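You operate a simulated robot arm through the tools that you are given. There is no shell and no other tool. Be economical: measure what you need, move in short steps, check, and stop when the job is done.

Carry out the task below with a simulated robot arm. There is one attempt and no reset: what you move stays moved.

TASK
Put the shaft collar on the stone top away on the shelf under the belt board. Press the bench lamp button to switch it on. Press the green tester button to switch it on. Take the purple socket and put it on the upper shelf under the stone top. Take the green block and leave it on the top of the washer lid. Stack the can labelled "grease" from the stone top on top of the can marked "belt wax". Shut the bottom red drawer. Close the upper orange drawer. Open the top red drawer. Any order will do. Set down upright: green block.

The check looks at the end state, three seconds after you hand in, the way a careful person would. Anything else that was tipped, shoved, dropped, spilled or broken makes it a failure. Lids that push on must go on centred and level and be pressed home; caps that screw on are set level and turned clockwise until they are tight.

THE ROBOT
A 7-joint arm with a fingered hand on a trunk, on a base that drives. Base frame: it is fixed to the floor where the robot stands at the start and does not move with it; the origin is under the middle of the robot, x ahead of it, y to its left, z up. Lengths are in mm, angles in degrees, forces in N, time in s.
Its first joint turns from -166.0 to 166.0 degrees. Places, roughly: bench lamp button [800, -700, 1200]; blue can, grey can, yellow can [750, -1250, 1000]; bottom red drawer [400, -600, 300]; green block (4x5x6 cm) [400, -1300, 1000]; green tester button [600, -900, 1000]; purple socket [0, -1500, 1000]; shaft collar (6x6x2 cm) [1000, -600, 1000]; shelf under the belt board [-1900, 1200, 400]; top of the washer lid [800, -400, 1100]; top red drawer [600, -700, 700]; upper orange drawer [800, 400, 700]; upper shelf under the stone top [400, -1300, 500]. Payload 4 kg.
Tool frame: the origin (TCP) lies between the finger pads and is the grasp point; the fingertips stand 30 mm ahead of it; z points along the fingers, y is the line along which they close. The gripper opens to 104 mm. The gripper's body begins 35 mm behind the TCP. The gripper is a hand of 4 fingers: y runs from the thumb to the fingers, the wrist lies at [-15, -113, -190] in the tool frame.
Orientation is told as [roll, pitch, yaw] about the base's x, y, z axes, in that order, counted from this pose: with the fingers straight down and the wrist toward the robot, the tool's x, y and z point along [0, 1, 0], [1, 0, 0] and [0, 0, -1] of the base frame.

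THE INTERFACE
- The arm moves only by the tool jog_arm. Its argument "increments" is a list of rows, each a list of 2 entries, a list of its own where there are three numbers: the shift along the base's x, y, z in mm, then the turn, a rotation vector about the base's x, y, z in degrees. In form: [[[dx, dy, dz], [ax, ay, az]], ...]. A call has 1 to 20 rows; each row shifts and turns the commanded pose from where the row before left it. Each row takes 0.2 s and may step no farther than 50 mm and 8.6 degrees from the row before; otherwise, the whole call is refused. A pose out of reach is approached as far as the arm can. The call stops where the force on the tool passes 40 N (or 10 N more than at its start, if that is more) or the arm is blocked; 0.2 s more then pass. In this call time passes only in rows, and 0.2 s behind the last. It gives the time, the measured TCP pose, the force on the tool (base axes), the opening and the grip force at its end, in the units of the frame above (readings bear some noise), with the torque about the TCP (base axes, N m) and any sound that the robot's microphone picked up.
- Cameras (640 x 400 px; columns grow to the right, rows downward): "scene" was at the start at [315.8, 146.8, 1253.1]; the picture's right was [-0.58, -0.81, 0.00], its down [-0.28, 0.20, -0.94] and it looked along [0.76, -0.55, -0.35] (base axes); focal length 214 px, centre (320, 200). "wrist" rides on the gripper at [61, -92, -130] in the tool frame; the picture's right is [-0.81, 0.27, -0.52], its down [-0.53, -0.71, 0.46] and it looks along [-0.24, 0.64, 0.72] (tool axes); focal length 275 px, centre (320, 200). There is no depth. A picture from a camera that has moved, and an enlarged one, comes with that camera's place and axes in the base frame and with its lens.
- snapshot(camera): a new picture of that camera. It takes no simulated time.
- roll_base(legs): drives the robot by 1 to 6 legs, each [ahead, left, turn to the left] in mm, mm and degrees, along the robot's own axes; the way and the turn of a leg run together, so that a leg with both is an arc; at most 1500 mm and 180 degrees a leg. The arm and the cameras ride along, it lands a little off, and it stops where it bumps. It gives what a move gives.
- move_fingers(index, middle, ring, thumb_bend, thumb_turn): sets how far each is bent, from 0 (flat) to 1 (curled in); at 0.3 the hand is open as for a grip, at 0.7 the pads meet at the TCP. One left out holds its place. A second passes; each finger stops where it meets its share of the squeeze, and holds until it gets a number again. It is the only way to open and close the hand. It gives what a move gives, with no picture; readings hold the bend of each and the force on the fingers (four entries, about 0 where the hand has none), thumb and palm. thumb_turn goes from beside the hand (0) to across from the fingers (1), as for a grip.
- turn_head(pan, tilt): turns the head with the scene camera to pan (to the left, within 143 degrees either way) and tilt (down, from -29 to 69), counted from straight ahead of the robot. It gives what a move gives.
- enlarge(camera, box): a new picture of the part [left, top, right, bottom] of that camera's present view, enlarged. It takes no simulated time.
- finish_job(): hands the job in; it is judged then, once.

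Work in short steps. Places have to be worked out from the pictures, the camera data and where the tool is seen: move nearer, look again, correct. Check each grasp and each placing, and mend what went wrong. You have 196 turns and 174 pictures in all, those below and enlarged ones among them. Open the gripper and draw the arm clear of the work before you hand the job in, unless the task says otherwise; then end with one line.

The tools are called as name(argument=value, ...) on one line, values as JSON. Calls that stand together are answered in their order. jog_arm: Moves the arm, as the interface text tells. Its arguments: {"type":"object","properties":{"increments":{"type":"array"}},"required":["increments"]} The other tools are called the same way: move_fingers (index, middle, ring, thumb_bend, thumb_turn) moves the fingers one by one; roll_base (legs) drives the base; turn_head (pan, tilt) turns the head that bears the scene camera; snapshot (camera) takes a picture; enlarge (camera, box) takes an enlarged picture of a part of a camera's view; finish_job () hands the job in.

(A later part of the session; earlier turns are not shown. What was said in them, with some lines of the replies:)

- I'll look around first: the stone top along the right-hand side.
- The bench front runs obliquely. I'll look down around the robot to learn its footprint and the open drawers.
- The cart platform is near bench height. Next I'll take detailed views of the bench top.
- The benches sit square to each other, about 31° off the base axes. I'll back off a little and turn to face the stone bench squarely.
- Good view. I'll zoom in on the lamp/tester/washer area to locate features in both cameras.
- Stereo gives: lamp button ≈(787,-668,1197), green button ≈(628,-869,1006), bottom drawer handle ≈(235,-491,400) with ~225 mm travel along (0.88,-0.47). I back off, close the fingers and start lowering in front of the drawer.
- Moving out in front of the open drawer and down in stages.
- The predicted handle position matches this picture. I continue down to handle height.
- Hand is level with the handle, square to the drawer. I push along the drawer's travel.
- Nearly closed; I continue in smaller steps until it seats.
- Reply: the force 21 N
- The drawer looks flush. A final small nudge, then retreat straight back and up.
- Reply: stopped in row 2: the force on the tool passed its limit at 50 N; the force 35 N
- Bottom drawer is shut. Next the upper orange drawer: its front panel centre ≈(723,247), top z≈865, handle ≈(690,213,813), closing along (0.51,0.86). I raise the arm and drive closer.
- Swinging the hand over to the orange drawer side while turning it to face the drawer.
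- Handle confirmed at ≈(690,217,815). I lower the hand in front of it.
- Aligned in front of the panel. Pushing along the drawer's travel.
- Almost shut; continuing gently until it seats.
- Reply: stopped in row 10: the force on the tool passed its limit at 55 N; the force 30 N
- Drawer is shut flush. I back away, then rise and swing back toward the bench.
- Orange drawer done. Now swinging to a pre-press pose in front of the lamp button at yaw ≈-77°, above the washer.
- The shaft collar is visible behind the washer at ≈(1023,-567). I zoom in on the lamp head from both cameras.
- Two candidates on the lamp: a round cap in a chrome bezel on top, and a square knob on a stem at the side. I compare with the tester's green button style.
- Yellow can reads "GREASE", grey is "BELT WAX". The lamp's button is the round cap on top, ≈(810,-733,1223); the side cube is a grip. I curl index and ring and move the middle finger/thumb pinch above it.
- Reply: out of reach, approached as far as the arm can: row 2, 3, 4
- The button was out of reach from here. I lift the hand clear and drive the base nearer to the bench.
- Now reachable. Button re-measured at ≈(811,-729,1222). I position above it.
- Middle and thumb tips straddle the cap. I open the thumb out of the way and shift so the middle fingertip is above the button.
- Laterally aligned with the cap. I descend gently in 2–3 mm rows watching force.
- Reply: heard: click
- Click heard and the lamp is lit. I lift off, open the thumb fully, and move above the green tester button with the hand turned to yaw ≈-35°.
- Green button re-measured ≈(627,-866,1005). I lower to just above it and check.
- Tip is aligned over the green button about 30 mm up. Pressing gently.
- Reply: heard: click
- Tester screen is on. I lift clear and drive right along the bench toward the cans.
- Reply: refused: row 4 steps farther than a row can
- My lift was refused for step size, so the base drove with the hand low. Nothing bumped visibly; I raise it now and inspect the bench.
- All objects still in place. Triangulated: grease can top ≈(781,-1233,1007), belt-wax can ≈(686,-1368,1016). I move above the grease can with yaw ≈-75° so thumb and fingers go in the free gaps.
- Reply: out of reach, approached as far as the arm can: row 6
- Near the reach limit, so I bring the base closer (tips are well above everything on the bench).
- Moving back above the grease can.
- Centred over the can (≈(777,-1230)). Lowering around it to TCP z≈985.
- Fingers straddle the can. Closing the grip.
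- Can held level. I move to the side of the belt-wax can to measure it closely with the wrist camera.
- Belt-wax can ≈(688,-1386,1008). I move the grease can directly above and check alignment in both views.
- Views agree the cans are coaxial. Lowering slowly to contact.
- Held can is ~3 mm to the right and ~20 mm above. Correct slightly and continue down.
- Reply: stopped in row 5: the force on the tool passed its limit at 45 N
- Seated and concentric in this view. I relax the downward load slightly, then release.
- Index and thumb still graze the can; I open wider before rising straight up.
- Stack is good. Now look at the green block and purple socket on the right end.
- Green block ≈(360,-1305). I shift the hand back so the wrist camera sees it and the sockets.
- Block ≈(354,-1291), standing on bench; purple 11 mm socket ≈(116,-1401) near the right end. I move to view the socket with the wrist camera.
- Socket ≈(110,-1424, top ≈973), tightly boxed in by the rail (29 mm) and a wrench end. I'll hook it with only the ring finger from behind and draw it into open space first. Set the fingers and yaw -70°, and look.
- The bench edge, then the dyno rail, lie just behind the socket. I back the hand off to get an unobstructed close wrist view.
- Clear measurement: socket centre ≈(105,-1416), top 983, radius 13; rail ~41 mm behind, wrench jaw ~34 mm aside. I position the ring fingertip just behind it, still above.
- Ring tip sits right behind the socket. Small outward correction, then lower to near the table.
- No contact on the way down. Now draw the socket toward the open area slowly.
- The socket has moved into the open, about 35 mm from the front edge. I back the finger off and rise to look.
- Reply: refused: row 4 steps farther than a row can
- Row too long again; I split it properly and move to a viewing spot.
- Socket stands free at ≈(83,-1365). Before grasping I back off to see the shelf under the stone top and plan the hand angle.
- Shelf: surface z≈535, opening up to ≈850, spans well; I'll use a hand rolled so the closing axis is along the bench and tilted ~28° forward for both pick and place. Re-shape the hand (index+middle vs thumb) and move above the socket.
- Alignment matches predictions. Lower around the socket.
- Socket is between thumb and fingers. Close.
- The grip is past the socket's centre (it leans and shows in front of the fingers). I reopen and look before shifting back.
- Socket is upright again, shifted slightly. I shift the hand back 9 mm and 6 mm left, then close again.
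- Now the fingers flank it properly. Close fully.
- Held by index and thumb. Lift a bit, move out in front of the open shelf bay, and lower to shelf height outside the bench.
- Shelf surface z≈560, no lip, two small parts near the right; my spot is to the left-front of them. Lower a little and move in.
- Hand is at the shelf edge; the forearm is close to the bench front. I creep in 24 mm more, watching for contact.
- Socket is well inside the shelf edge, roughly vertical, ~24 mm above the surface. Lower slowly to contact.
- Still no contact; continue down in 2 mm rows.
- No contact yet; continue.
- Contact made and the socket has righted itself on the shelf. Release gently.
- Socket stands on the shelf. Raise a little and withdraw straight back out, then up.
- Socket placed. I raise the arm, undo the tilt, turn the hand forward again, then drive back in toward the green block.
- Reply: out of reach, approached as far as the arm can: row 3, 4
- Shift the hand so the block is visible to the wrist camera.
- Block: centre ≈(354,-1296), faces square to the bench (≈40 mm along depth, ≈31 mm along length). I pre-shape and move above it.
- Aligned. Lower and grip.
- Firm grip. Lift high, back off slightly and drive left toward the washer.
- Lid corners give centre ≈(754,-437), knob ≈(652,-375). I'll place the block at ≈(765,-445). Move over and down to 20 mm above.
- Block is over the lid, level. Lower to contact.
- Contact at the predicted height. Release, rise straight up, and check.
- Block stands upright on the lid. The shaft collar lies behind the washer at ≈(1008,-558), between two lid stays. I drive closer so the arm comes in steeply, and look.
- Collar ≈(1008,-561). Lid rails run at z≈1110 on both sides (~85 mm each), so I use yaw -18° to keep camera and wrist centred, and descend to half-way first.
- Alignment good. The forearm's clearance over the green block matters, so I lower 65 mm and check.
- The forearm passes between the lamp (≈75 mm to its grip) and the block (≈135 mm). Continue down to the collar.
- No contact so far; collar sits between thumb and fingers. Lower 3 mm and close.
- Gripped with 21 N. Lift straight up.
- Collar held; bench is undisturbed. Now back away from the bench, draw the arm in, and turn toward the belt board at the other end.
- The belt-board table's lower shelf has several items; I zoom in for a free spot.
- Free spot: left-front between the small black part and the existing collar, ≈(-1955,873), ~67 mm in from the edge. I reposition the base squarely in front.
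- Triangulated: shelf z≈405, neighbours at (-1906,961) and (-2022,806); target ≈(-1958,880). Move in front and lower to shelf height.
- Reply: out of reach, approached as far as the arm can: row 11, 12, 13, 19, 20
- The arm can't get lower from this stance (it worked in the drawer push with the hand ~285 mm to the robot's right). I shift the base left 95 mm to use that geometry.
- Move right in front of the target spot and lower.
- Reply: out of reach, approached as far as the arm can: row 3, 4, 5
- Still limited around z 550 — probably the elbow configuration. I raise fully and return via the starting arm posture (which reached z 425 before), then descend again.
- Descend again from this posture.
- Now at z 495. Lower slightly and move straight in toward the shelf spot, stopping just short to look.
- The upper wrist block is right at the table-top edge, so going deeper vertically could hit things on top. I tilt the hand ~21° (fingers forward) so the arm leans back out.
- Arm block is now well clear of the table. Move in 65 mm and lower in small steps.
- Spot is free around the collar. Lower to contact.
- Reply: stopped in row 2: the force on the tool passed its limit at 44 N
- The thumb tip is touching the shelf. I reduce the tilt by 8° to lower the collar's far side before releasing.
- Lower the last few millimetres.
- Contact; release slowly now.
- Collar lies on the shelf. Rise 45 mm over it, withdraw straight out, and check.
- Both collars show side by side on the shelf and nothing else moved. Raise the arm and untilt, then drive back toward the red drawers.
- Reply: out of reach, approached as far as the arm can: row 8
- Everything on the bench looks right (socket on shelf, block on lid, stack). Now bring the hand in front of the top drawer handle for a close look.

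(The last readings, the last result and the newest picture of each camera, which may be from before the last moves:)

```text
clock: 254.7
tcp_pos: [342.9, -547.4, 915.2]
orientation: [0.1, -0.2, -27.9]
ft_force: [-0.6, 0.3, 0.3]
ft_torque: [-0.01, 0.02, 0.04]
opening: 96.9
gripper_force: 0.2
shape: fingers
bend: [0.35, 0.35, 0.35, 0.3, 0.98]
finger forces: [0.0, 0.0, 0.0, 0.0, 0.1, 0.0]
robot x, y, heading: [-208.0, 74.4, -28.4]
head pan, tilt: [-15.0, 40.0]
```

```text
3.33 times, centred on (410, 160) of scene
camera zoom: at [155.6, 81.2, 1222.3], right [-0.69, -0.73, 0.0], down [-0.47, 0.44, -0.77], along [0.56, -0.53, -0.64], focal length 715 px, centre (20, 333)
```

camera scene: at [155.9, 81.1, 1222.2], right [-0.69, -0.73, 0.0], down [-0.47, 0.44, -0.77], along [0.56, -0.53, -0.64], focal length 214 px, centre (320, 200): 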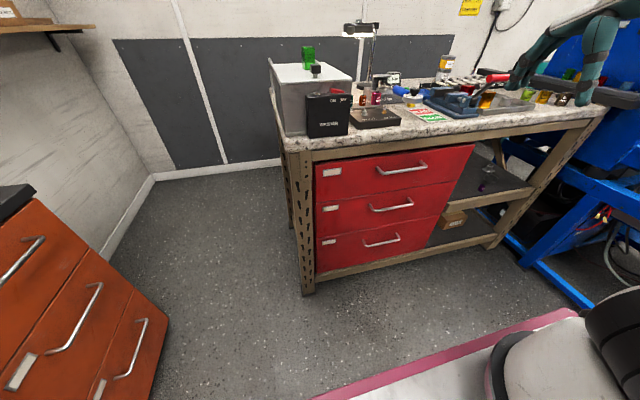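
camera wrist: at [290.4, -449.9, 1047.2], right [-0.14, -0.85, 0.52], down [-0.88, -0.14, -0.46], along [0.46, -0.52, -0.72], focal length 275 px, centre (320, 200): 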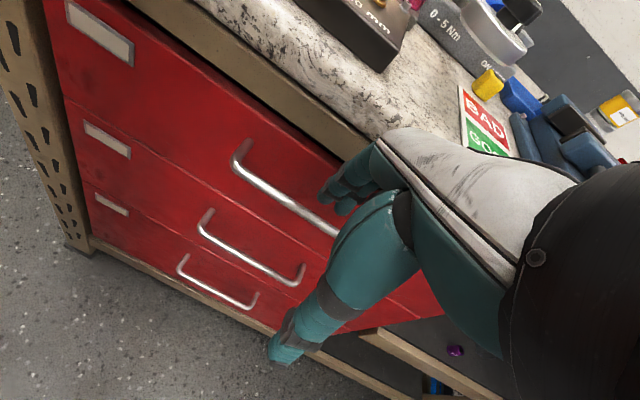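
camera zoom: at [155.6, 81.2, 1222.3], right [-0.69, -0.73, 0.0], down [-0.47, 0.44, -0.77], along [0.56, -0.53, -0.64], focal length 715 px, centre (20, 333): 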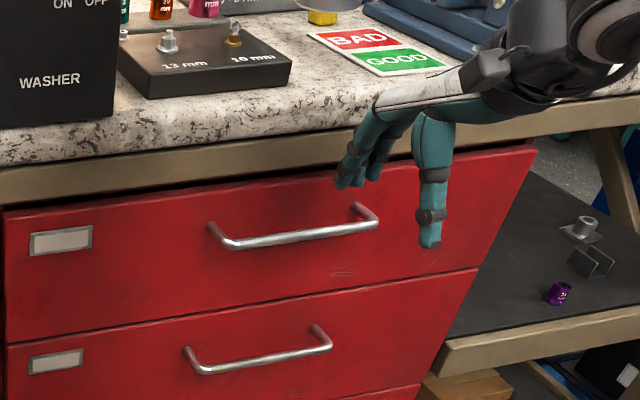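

Handle bar: centre ≈(427,-600,805), 47 mm standoff. I'll tilt the hand 45° forward so fingers go over and behind the bar with the thumb below, and lower to bar height.

move_fingers(index=0.4, middle=0.4, ring=0.4, thumb_bend=0.35)

jog_arm(increments=[[[0, -1, -16], [-3.58, -6.6, 0]], [[0, -1, -16], [-3.58, -6.6, 0]], [[0, 0, -16], [-3.58, -6.6, 0]], [[0, 0, -16], [-3.58, -6.6, 0]], [[0, 0, -16], [-3.58, -6.6, 0]], [[0, 0, -18], [-3.58, -6.6, 0]]])

enlarge(camera="scene", box=[340, 100, 480, 220])

snapshot(camera="wrist")

```text
clock: 255.7
tcp_pos: [343.2, -546.6, 916.5]
orientation: [0.0, -0.1, -27.8]
ft_force: [-0.6, 0.8, 0.5]
ft_torque: [0.02, -0.03, -0.02]
opening: 84.5
gripper_force: 0.1
shape: fingers
bend: [0.4, 0.4, 0.4, 0.35, 0.98]
finger forces: [0.1, 0.0, 0.0, 0.1, 0.1, 0.0]
robot x, y, heading: [-212.5, 76.3, -28.4]
head pan, tilt: [-15.0, 40.0]
```

```text
clock: 257.1
tcp_pos: [340.7, -549.0, 823.4]
orientation: [-0.5, -45.2, -27.5]
ft_force: [-0.5, 0.1, 0.4]
ft_torque: [-0.02, -0.02, -0.04]
opening: 84.5
gripper_force: 0.1
shape: fingers
bend: [0.4, 0.4, 0.4, 0.35, 0.98]
finger forces: [0.0, 0.1, 0.0, 0.1, 0.0, 0.0]
robot x, y, heading: [-214.8, 77.3, -28.4]
head pan, tilt: [-15.0, 40.0]
```

```text
3.33 times, centred on (410, 160) of scene
camera zoom: at [155.9, 81.3, 1222.2], right [-0.69, -0.73, 0.0], down [-0.47, 0.44, -0.77], along [0.56, -0.53, -0.64], focal length 715 px, centre (20, 333)
```

zoom: 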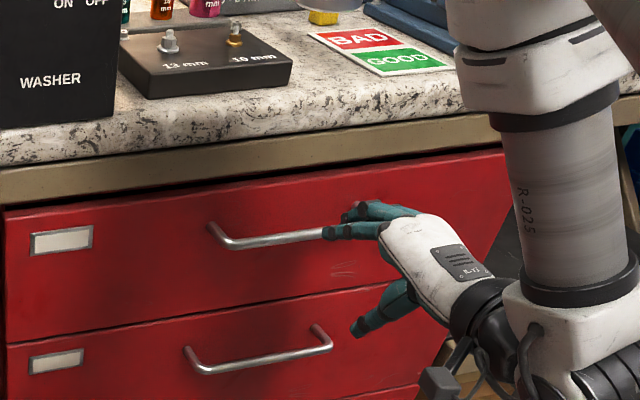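

```text
24 pictures are left
camera wrist: at [231.9, -419.8, 848.5], right [-0.53, -0.63, 0.57], down [-0.41, -0.39, -0.82], along [0.74, -0.67, -0.05], focal length 275 px, centre (320, 200)
```

wrist: 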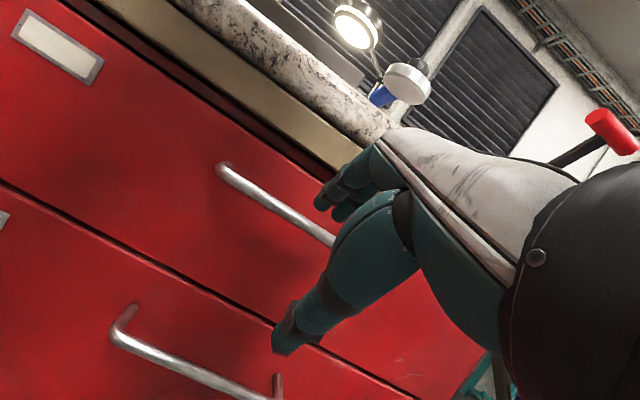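

Fingers above, thumb below the bar line. Move forward onto the bar.

jog_arm(increments=[[[17.6, -9.5, -2], [0, 0, 0]], [[17.6, -9.5, -2], [0, 0, 0]], [[17.6, -9.5, 0], [0, 0, 0]], [[13, -7, 0], [0, 0, 0]], [[8.8, -4.8, 0], [0, 0, 0]], [[7, -3.8, 0], [0, 0, 0]]])

enlarge(camera="scene", box=[360, 110, 460, 210])

snapshot(camera="wrist")

```text
clock: 258.4
tcp_pos: [413.9, -587.6, 819.6]
orientation: [-0.5, -45.0, -27.7]
ft_force: [-21.1, 16.9, 6.2]
ft_torque: [-0.34, -0.44, -0.02]
opening: 75.2
gripper_force: 13.4
shape: fingers
bend: [0.47, 0.43, 0.43, 0.35, 0.98]
finger forces: [12.1, 8.6, 6.5, 0.1, 0.1, 0.2]
robot x, y, heading: [-210.2, 74.5, -28.6]
head pan, tilt: [-15.0, 40.0]
stopped in row 6: the force on the tool passed its limit at 46 N (the readings are from after the stop); the commanded pose is now the measured one
```

```text
4.00 times, centred on (410, 160) of scene
camera zoom: at [154.5, 82.0, 1222.4], right [-0.69, -0.73, 0.0], down [-0.47, 0.44, -0.77], along [0.56, -0.53, -0.64], focal length 858 px, centre (-40, 360)
```

zoom: 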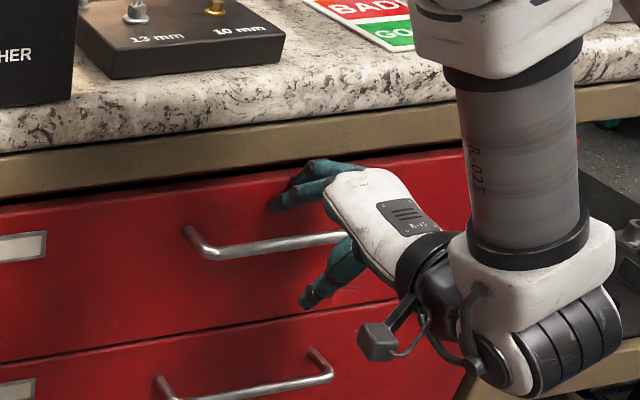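

```text
22 pictures are left
camera wrist: at [305.4, -459.8, 846.7], right [-0.53, -0.63, 0.57], down [-0.42, -0.39, -0.82], along [0.74, -0.67, -0.06], focal length 275 px, centre (320, 200)
```

wrist: 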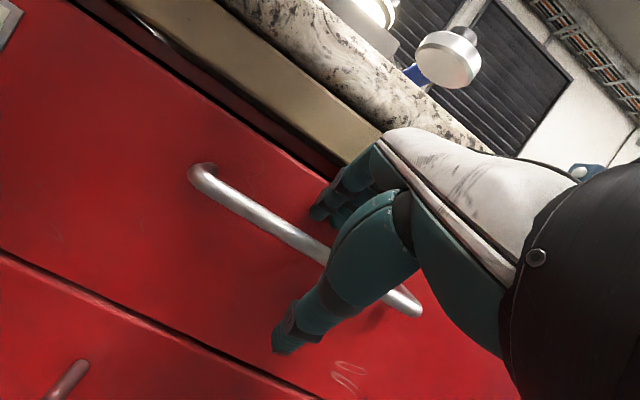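

Fingertips touch the face just above the bar, bar between fingers and thumb. Back off slightly and close around it.

jog_arm(increments=[[[-5.5, 3, -3], [0, 0, 0]]])

move_fingers(index=0.75, middle=0.75, ring=0.75, thumb_bend=0.7)

snapshot(camera="wrist")

```text
clock: 258.8
tcp_pos: [412.2, -585.7, 816.3]
orientation: [-0.5, -45.0, -27.7]
ft_force: [-4.1, 3.1, -1.2]
ft_torque: [0.02, 0.04, 0.02]
opening: 80.6
gripper_force: 2.4
shape: fingers
bend: [0.43, 0.41, 0.41, 0.35, 0.98]
finger forces: [2.1, 1.9, 0.6, 0.0, 0.0, 0.0]
robot x, y, heading: [-210.5, 75.4, -28.1]
head pan, tilt: [-15.0, 40.0]
```

```text
clock: 259.8
tcp_pos: [410.0, -586.7, 815.4]
orientation: [-0.5, -45.0, -27.7]
ft_force: [-0.4, -0.3, -3.9]
ft_torque: [-0.01, 0.0, 0.11]
opening: 0.0
gripper_force: 4.0
shape: fingers
bend: [0.75, 0.75, 0.74, 0.67, 1.0]
finger forces: [0.0, 0.8, 2.7, 0.1, 5.2, 0.1]
robot x, y, heading: [-209.1, 77.6, -28.3]
head pan, tilt: [-15.0, 40.0]
```

```text
21 pictures are left
camera wrist: at [301.5, -458.3, 842.9], right [-0.53, -0.63, 0.57], down [-0.41, -0.39, -0.82], along [0.74, -0.67, -0.06], focal length 275 px, centre (320, 200)
```

wrist: 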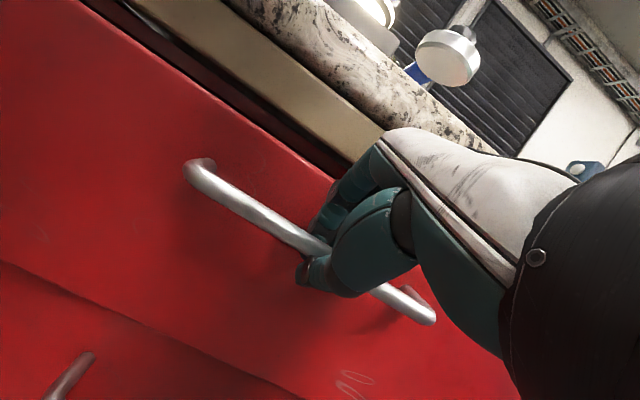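

Fingers closed around/behind the bar. Test-pull 25 mm.

jog_arm(increments=[[[-8.8, 4.8, 0], [0, 0, 0]], [[-8.8, 4.8, 0], [0, 0, 0]], [[-8.8, 4.8, 0], [0, 0, 0]]])

enlarge(camera="scene", box=[360, 110, 460, 210])

```text
clock: 260.6
tcp_pos: [384.0, -571.8, 815.3]
orientation: [-0.4, -45.0, -27.7]
ft_force: [0.1, 0.5, -6.2]
ft_torque: [-0.03, -0.07, 0.04]
opening: 0.2
gripper_force: 4.0
shape: fingers
bend: [0.75, 0.75, 0.74, 0.66, 1.0]
finger forces: [0.0, 0.9, 2.4, 0.0, 5.5, 0.0]
robot x, y, heading: [-216.1, 77.0, -28.4]
head pan, tilt: [-15.0, 40.0]
```

```text
4.00 times, centred on (410, 160) of scene
camera zoom: at [155.7, 81.1, 1222.1], right [-0.69, -0.73, 0.0], down [-0.47, 0.44, -0.77], along [0.56, -0.53, -0.64], focal length 858 px, centre (-40, 360)
```

zoom: 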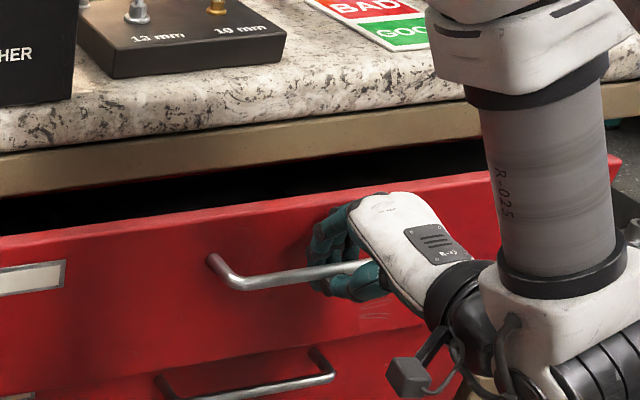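

The drawer follows. Continue pulling 170 mm.

jog_arm(increments=[[[-17.6, 9.5, 0], [0, 0, 0]], [[-17.6, 9.5, 0], [0, 0, 0]], [[-17.6, 9.5, 0], [0, 0, 0]], [[-17.6, 9.5, 0], [0, 0, 0]], [[-17.6, 9.5, 0], [0, 0, 0]], [[-17.6, 9.5, 0], [0, 0, 0]], [[-17.6, 9.5, 0], [0, 0, 0]], [[-17.6, 9.5, 0], [0, 0, 0]], [[-8.8, 4.8, 0], [0, 0, 0]]])

snapshot(camera="scene")

```text
clock: 262.6
tcp_pos: [244.9, -500.0, 820.7]
orientation: [-0.2, -44.6, -27.8]
ft_force: [4.4, 6.9, -11.1]
ft_torque: [0.02, -0.1, 0.05]
opening: 2.4
gripper_force: 6.5
shape: fingers
bend: [0.75, 0.75, 0.74, 0.64, 0.99]
finger forces: [0.6, 0.6, 1.5, 0.0, 9.7, 0.1]
out of reach, approached as far as the arm can: row 8, 9
robot x, y, heading: [-211.6, 78.5, -28.0]
head pan, tilt: [-15.0, 40.0]
```

```text
19 pictures are left
camera scene: at [155.9, 81.2, 1222.1], right [-0.69, -0.73, 0.0], down [-0.47, 0.44, -0.77], along [0.56, -0.53, -0.64], focal length 214 px, centre (320, 200)
```

scene: 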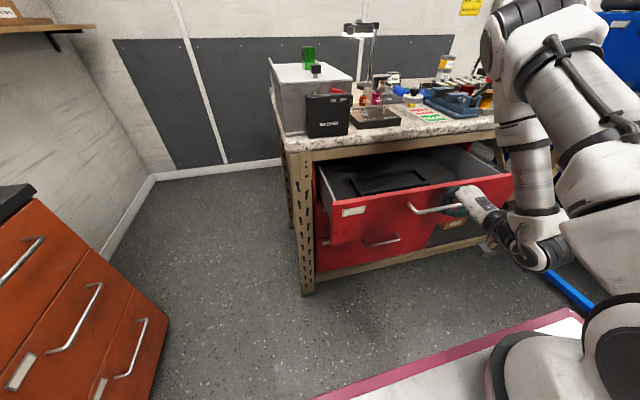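

Drawer is open ~185 mm; I draw it a little farther by backing the base 60 mm while holding.

roll_base(legs=[[-60, 0, 0]])

snapshot(camera="scene")

snapshot(camera="wrist")

```text
clock: 263.6
tcp_pos: [191.7, -471.8, 822.0]
orientation: [-0.4, -44.8, -27.8]
ft_force: [3.0, 6.6, -7.6]
ft_torque: [0.06, -0.07, 0.07]
opening: 2.8
gripper_force: 6.7
shape: fingers
bend: [0.75, 0.75, 0.74, 0.64, 1.0]
finger forces: [0.8, 0.8, 1.9, 0.0, 9.0, 0.0]
robot x, y, heading: [-264.4, 106.1, -28.2]
head pan, tilt: [-15.0, 40.0]
```

```text
18 pictures are left
camera scene: at [102.6, 110.1, 1222.1], right [-0.69, -0.73, 0.0], down [-0.47, 0.44, -0.77], along [0.56, -0.53, -0.64], focal length 214 px, centre (320, 200)
```

scene: 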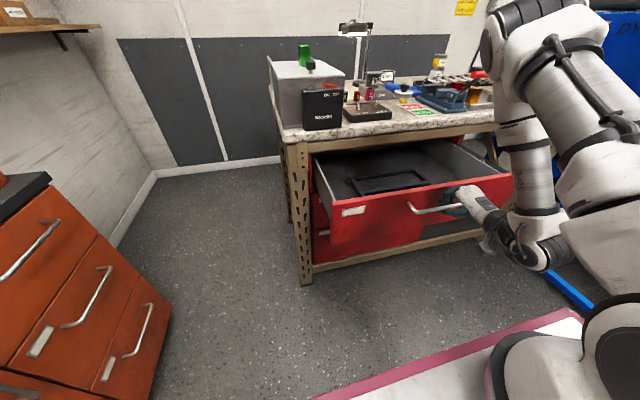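

```text
17 pictures are left
camera wrist: at [81.8, -343.6, 849.0], right [-0.53, -0.63, 0.56], down [-0.42, -0.39, -0.82], along [0.74, -0.67, -0.06], focal length 275 px, centre (320, 200)
```

wrist: 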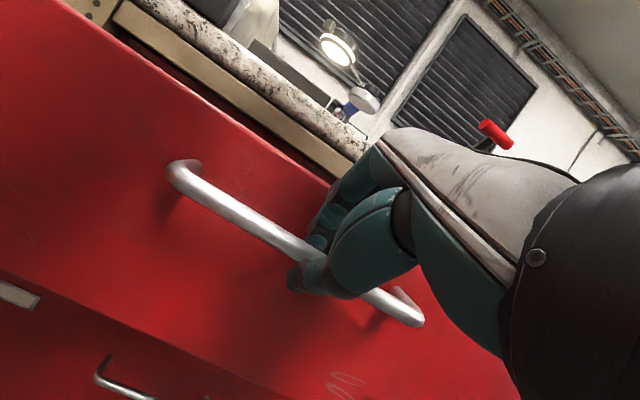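

Drawer is open ~245 mm. Release the bar, then back the base away.

move_fingers(index=0.38, middle=0.38, ring=0.38, thumb_bend=0.3)

snapshot(camera="wrist")

```text
clock: 264.6
tcp_pos: [190.6, -471.5, 821.6]
orientation: [-0.5, -44.9, -27.8]
ft_force: [0.0, -0.5, -0.6]
ft_torque: [0.0, 0.01, 0.01]
opening: 92.7
gripper_force: 0.0
shape: fingers
bend: [0.38, 0.38, 0.38, 0.3, 0.98]
finger forces: [0.1, 0.0, 0.0, 0.0, 0.1, 0.0]
robot x, y, heading: [-266.7, 106.7, -28.3]
head pan, tilt: [-15.0, 40.0]
```

```text
16 pictures are left
camera wrist: at [81.7, -343.6, 849.1], right [-0.53, -0.63, 0.56], down [-0.42, -0.39, -0.82], along [0.74, -0.67, -0.06], focal length 275 px, centre (320, 200)
```

wrist: 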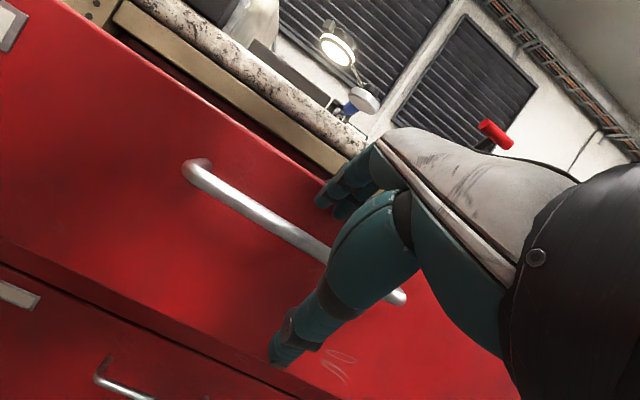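

Released, with no contact. Back straight off with the base.

roll_base(legs=[[-200, 0, 0]])

turn_head(pan=-15, tilt=30)

snapshot(camera="scene")

```text
clock: 266.2
tcp_pos: [13.1, -374.7, 821.3]
orientation: [-0.5, -44.8, -27.6]
ft_force: [-0.2, -0.3, 0.6]
ft_torque: [-0.01, 0.02, -0.01]
opening: 92.6
gripper_force: 0.1
shape: fingers
bend: [0.38, 0.38, 0.38, 0.3, 0.98]
finger forces: [0.1, 0.1, 0.1, 0.0, 0.1, 0.0]
robot x, y, heading: [-444.9, 205.1, -28.2]
head pan, tilt: [-15.0, 40.0]
```

```text
clock: 266.9
tcp_pos: [15.0, -375.3, 820.8]
orientation: [-0.3, -44.9, -27.7]
ft_force: [0.2, 0.3, 0.7]
ft_torque: [-0.01, -0.01, 0.01]
opening: 92.8
gripper_force: 0.0
shape: fingers
bend: [0.38, 0.38, 0.38, 0.3, 0.98]
finger forces: [0.1, 0.0, 0.0, 0.1, 0.0, 0.0]
robot x, y, heading: [-443.0, 200.8, -28.3]
head pan, tilt: [-15.0, 30.0]
```

```text
15 pictures are left
camera scene: at [-72.9, 203.6, 1237.5], right [-0.68, -0.73, 0.0], down [-0.37, 0.34, -0.87], along [0.63, -0.59, -0.5], focal length 214 px, centre (320, 200)
```

scene: 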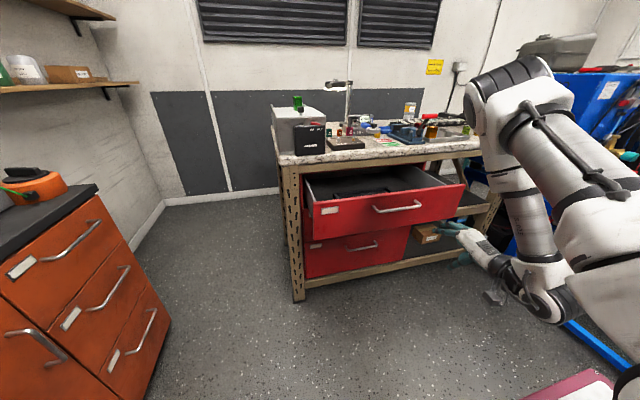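

Verify the bench, drawers and the placed items with zooms.

enlarge(camera="scene", box=[260, 60, 500, 180])

enlarge(camera="scene", box=[280, 160, 520, 310])

```text
2.67 times, centred on (380, 120) of scene
camera zoom: at [-72.9, 203.6, 1237.5], right [-0.68, -0.73, 0.0], down [-0.37, 0.34, -0.87], along [0.63, -0.59, -0.5], focal length 572 px, centre (160, 413)
```

zoom: 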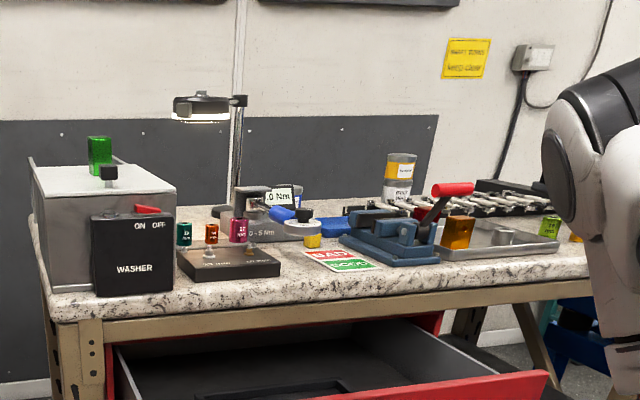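

```text
2.67 times, centred on (400, 235) of scene
camera zoom: at [-72.9, 203.6, 1237.5], right [-0.68, -0.73, 0.0], down [-0.37, 0.34, -0.87], along [0.63, -0.59, -0.5], focal length 572 px, centre (107, 107)
```

zoom: 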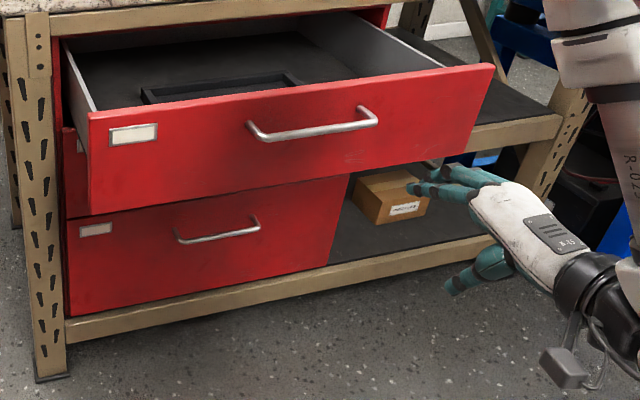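

All goals look met. Draw the robot a bit farther clear, hand open.

roll_base(legs=[[-200, 0, 0]])

jog_arm(increments=[[[0, 0, 40], [0, 0, 0]], [[0, 0, 40], [0, 0, 0]], [[0, 0, 40], [0, 0, 0]]])

snapshot(camera="scene")

```text
clock: 268.5
tcp_pos: [-168.6, -281.9, 821.7]
orientation: [-0.3, -44.8, -28.2]
ft_force: [-1.0, -0.5, 0.4]
ft_torque: [0.03, 0.02, -0.03]
opening: 92.5
gripper_force: 0.0
shape: fingers
bend: [0.38, 0.38, 0.38, 0.3, 0.98]
finger forces: [0.0, 0.0, 0.0, 0.0, 0.1, 0.0]
robot x, y, heading: [-622.1, 297.4, -28.6]
head pan, tilt: [-15.0, 30.0]
```

```text
clock: 269.3
tcp_pos: [-161.8, -304.8, 936.2]
orientation: [-0.3, -44.8, -28.1]
ft_force: [0.6, 0.3, -0.7]
ft_torque: [-0.01, -0.01, -0.01]
opening: 93.0
gripper_force: 0.0
shape: fingers
bend: [0.38, 0.38, 0.38, 0.3, 0.98]
finger forces: [0.0, 0.0, 0.1, 0.0, 0.1, 0.0]
out of reach, approached as far as the arm can: row 2, 3
robot x, y, heading: [-620.9, 295.4, -28.6]
head pan, tilt: [-15.0, 30.0]
```

```text
12 pictures are left
camera scene: at [-250.4, 296.6, 1237.5], right [-0.69, -0.72, 0.0], down [-0.36, 0.34, -0.87], along [0.63, -0.6, -0.5], focal length 214 px, centre (320, 200)
```

scene: 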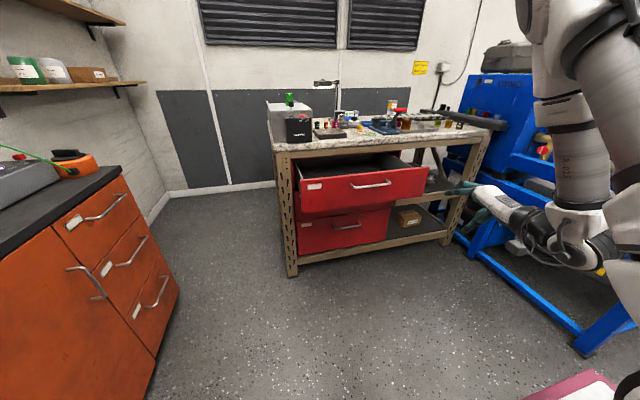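

Everything is in place and the arm is clear; handing in.

finish_job()

```text
The job is handed in.
```

The job is handed in with all nine tasks done; the pictures showed each one in place, and nothing else looked tipped, moved or damaged. For a short stretch the hand travelled lower over the stone top than I intended, but the pictures afterwards showed nothing there had shifted.
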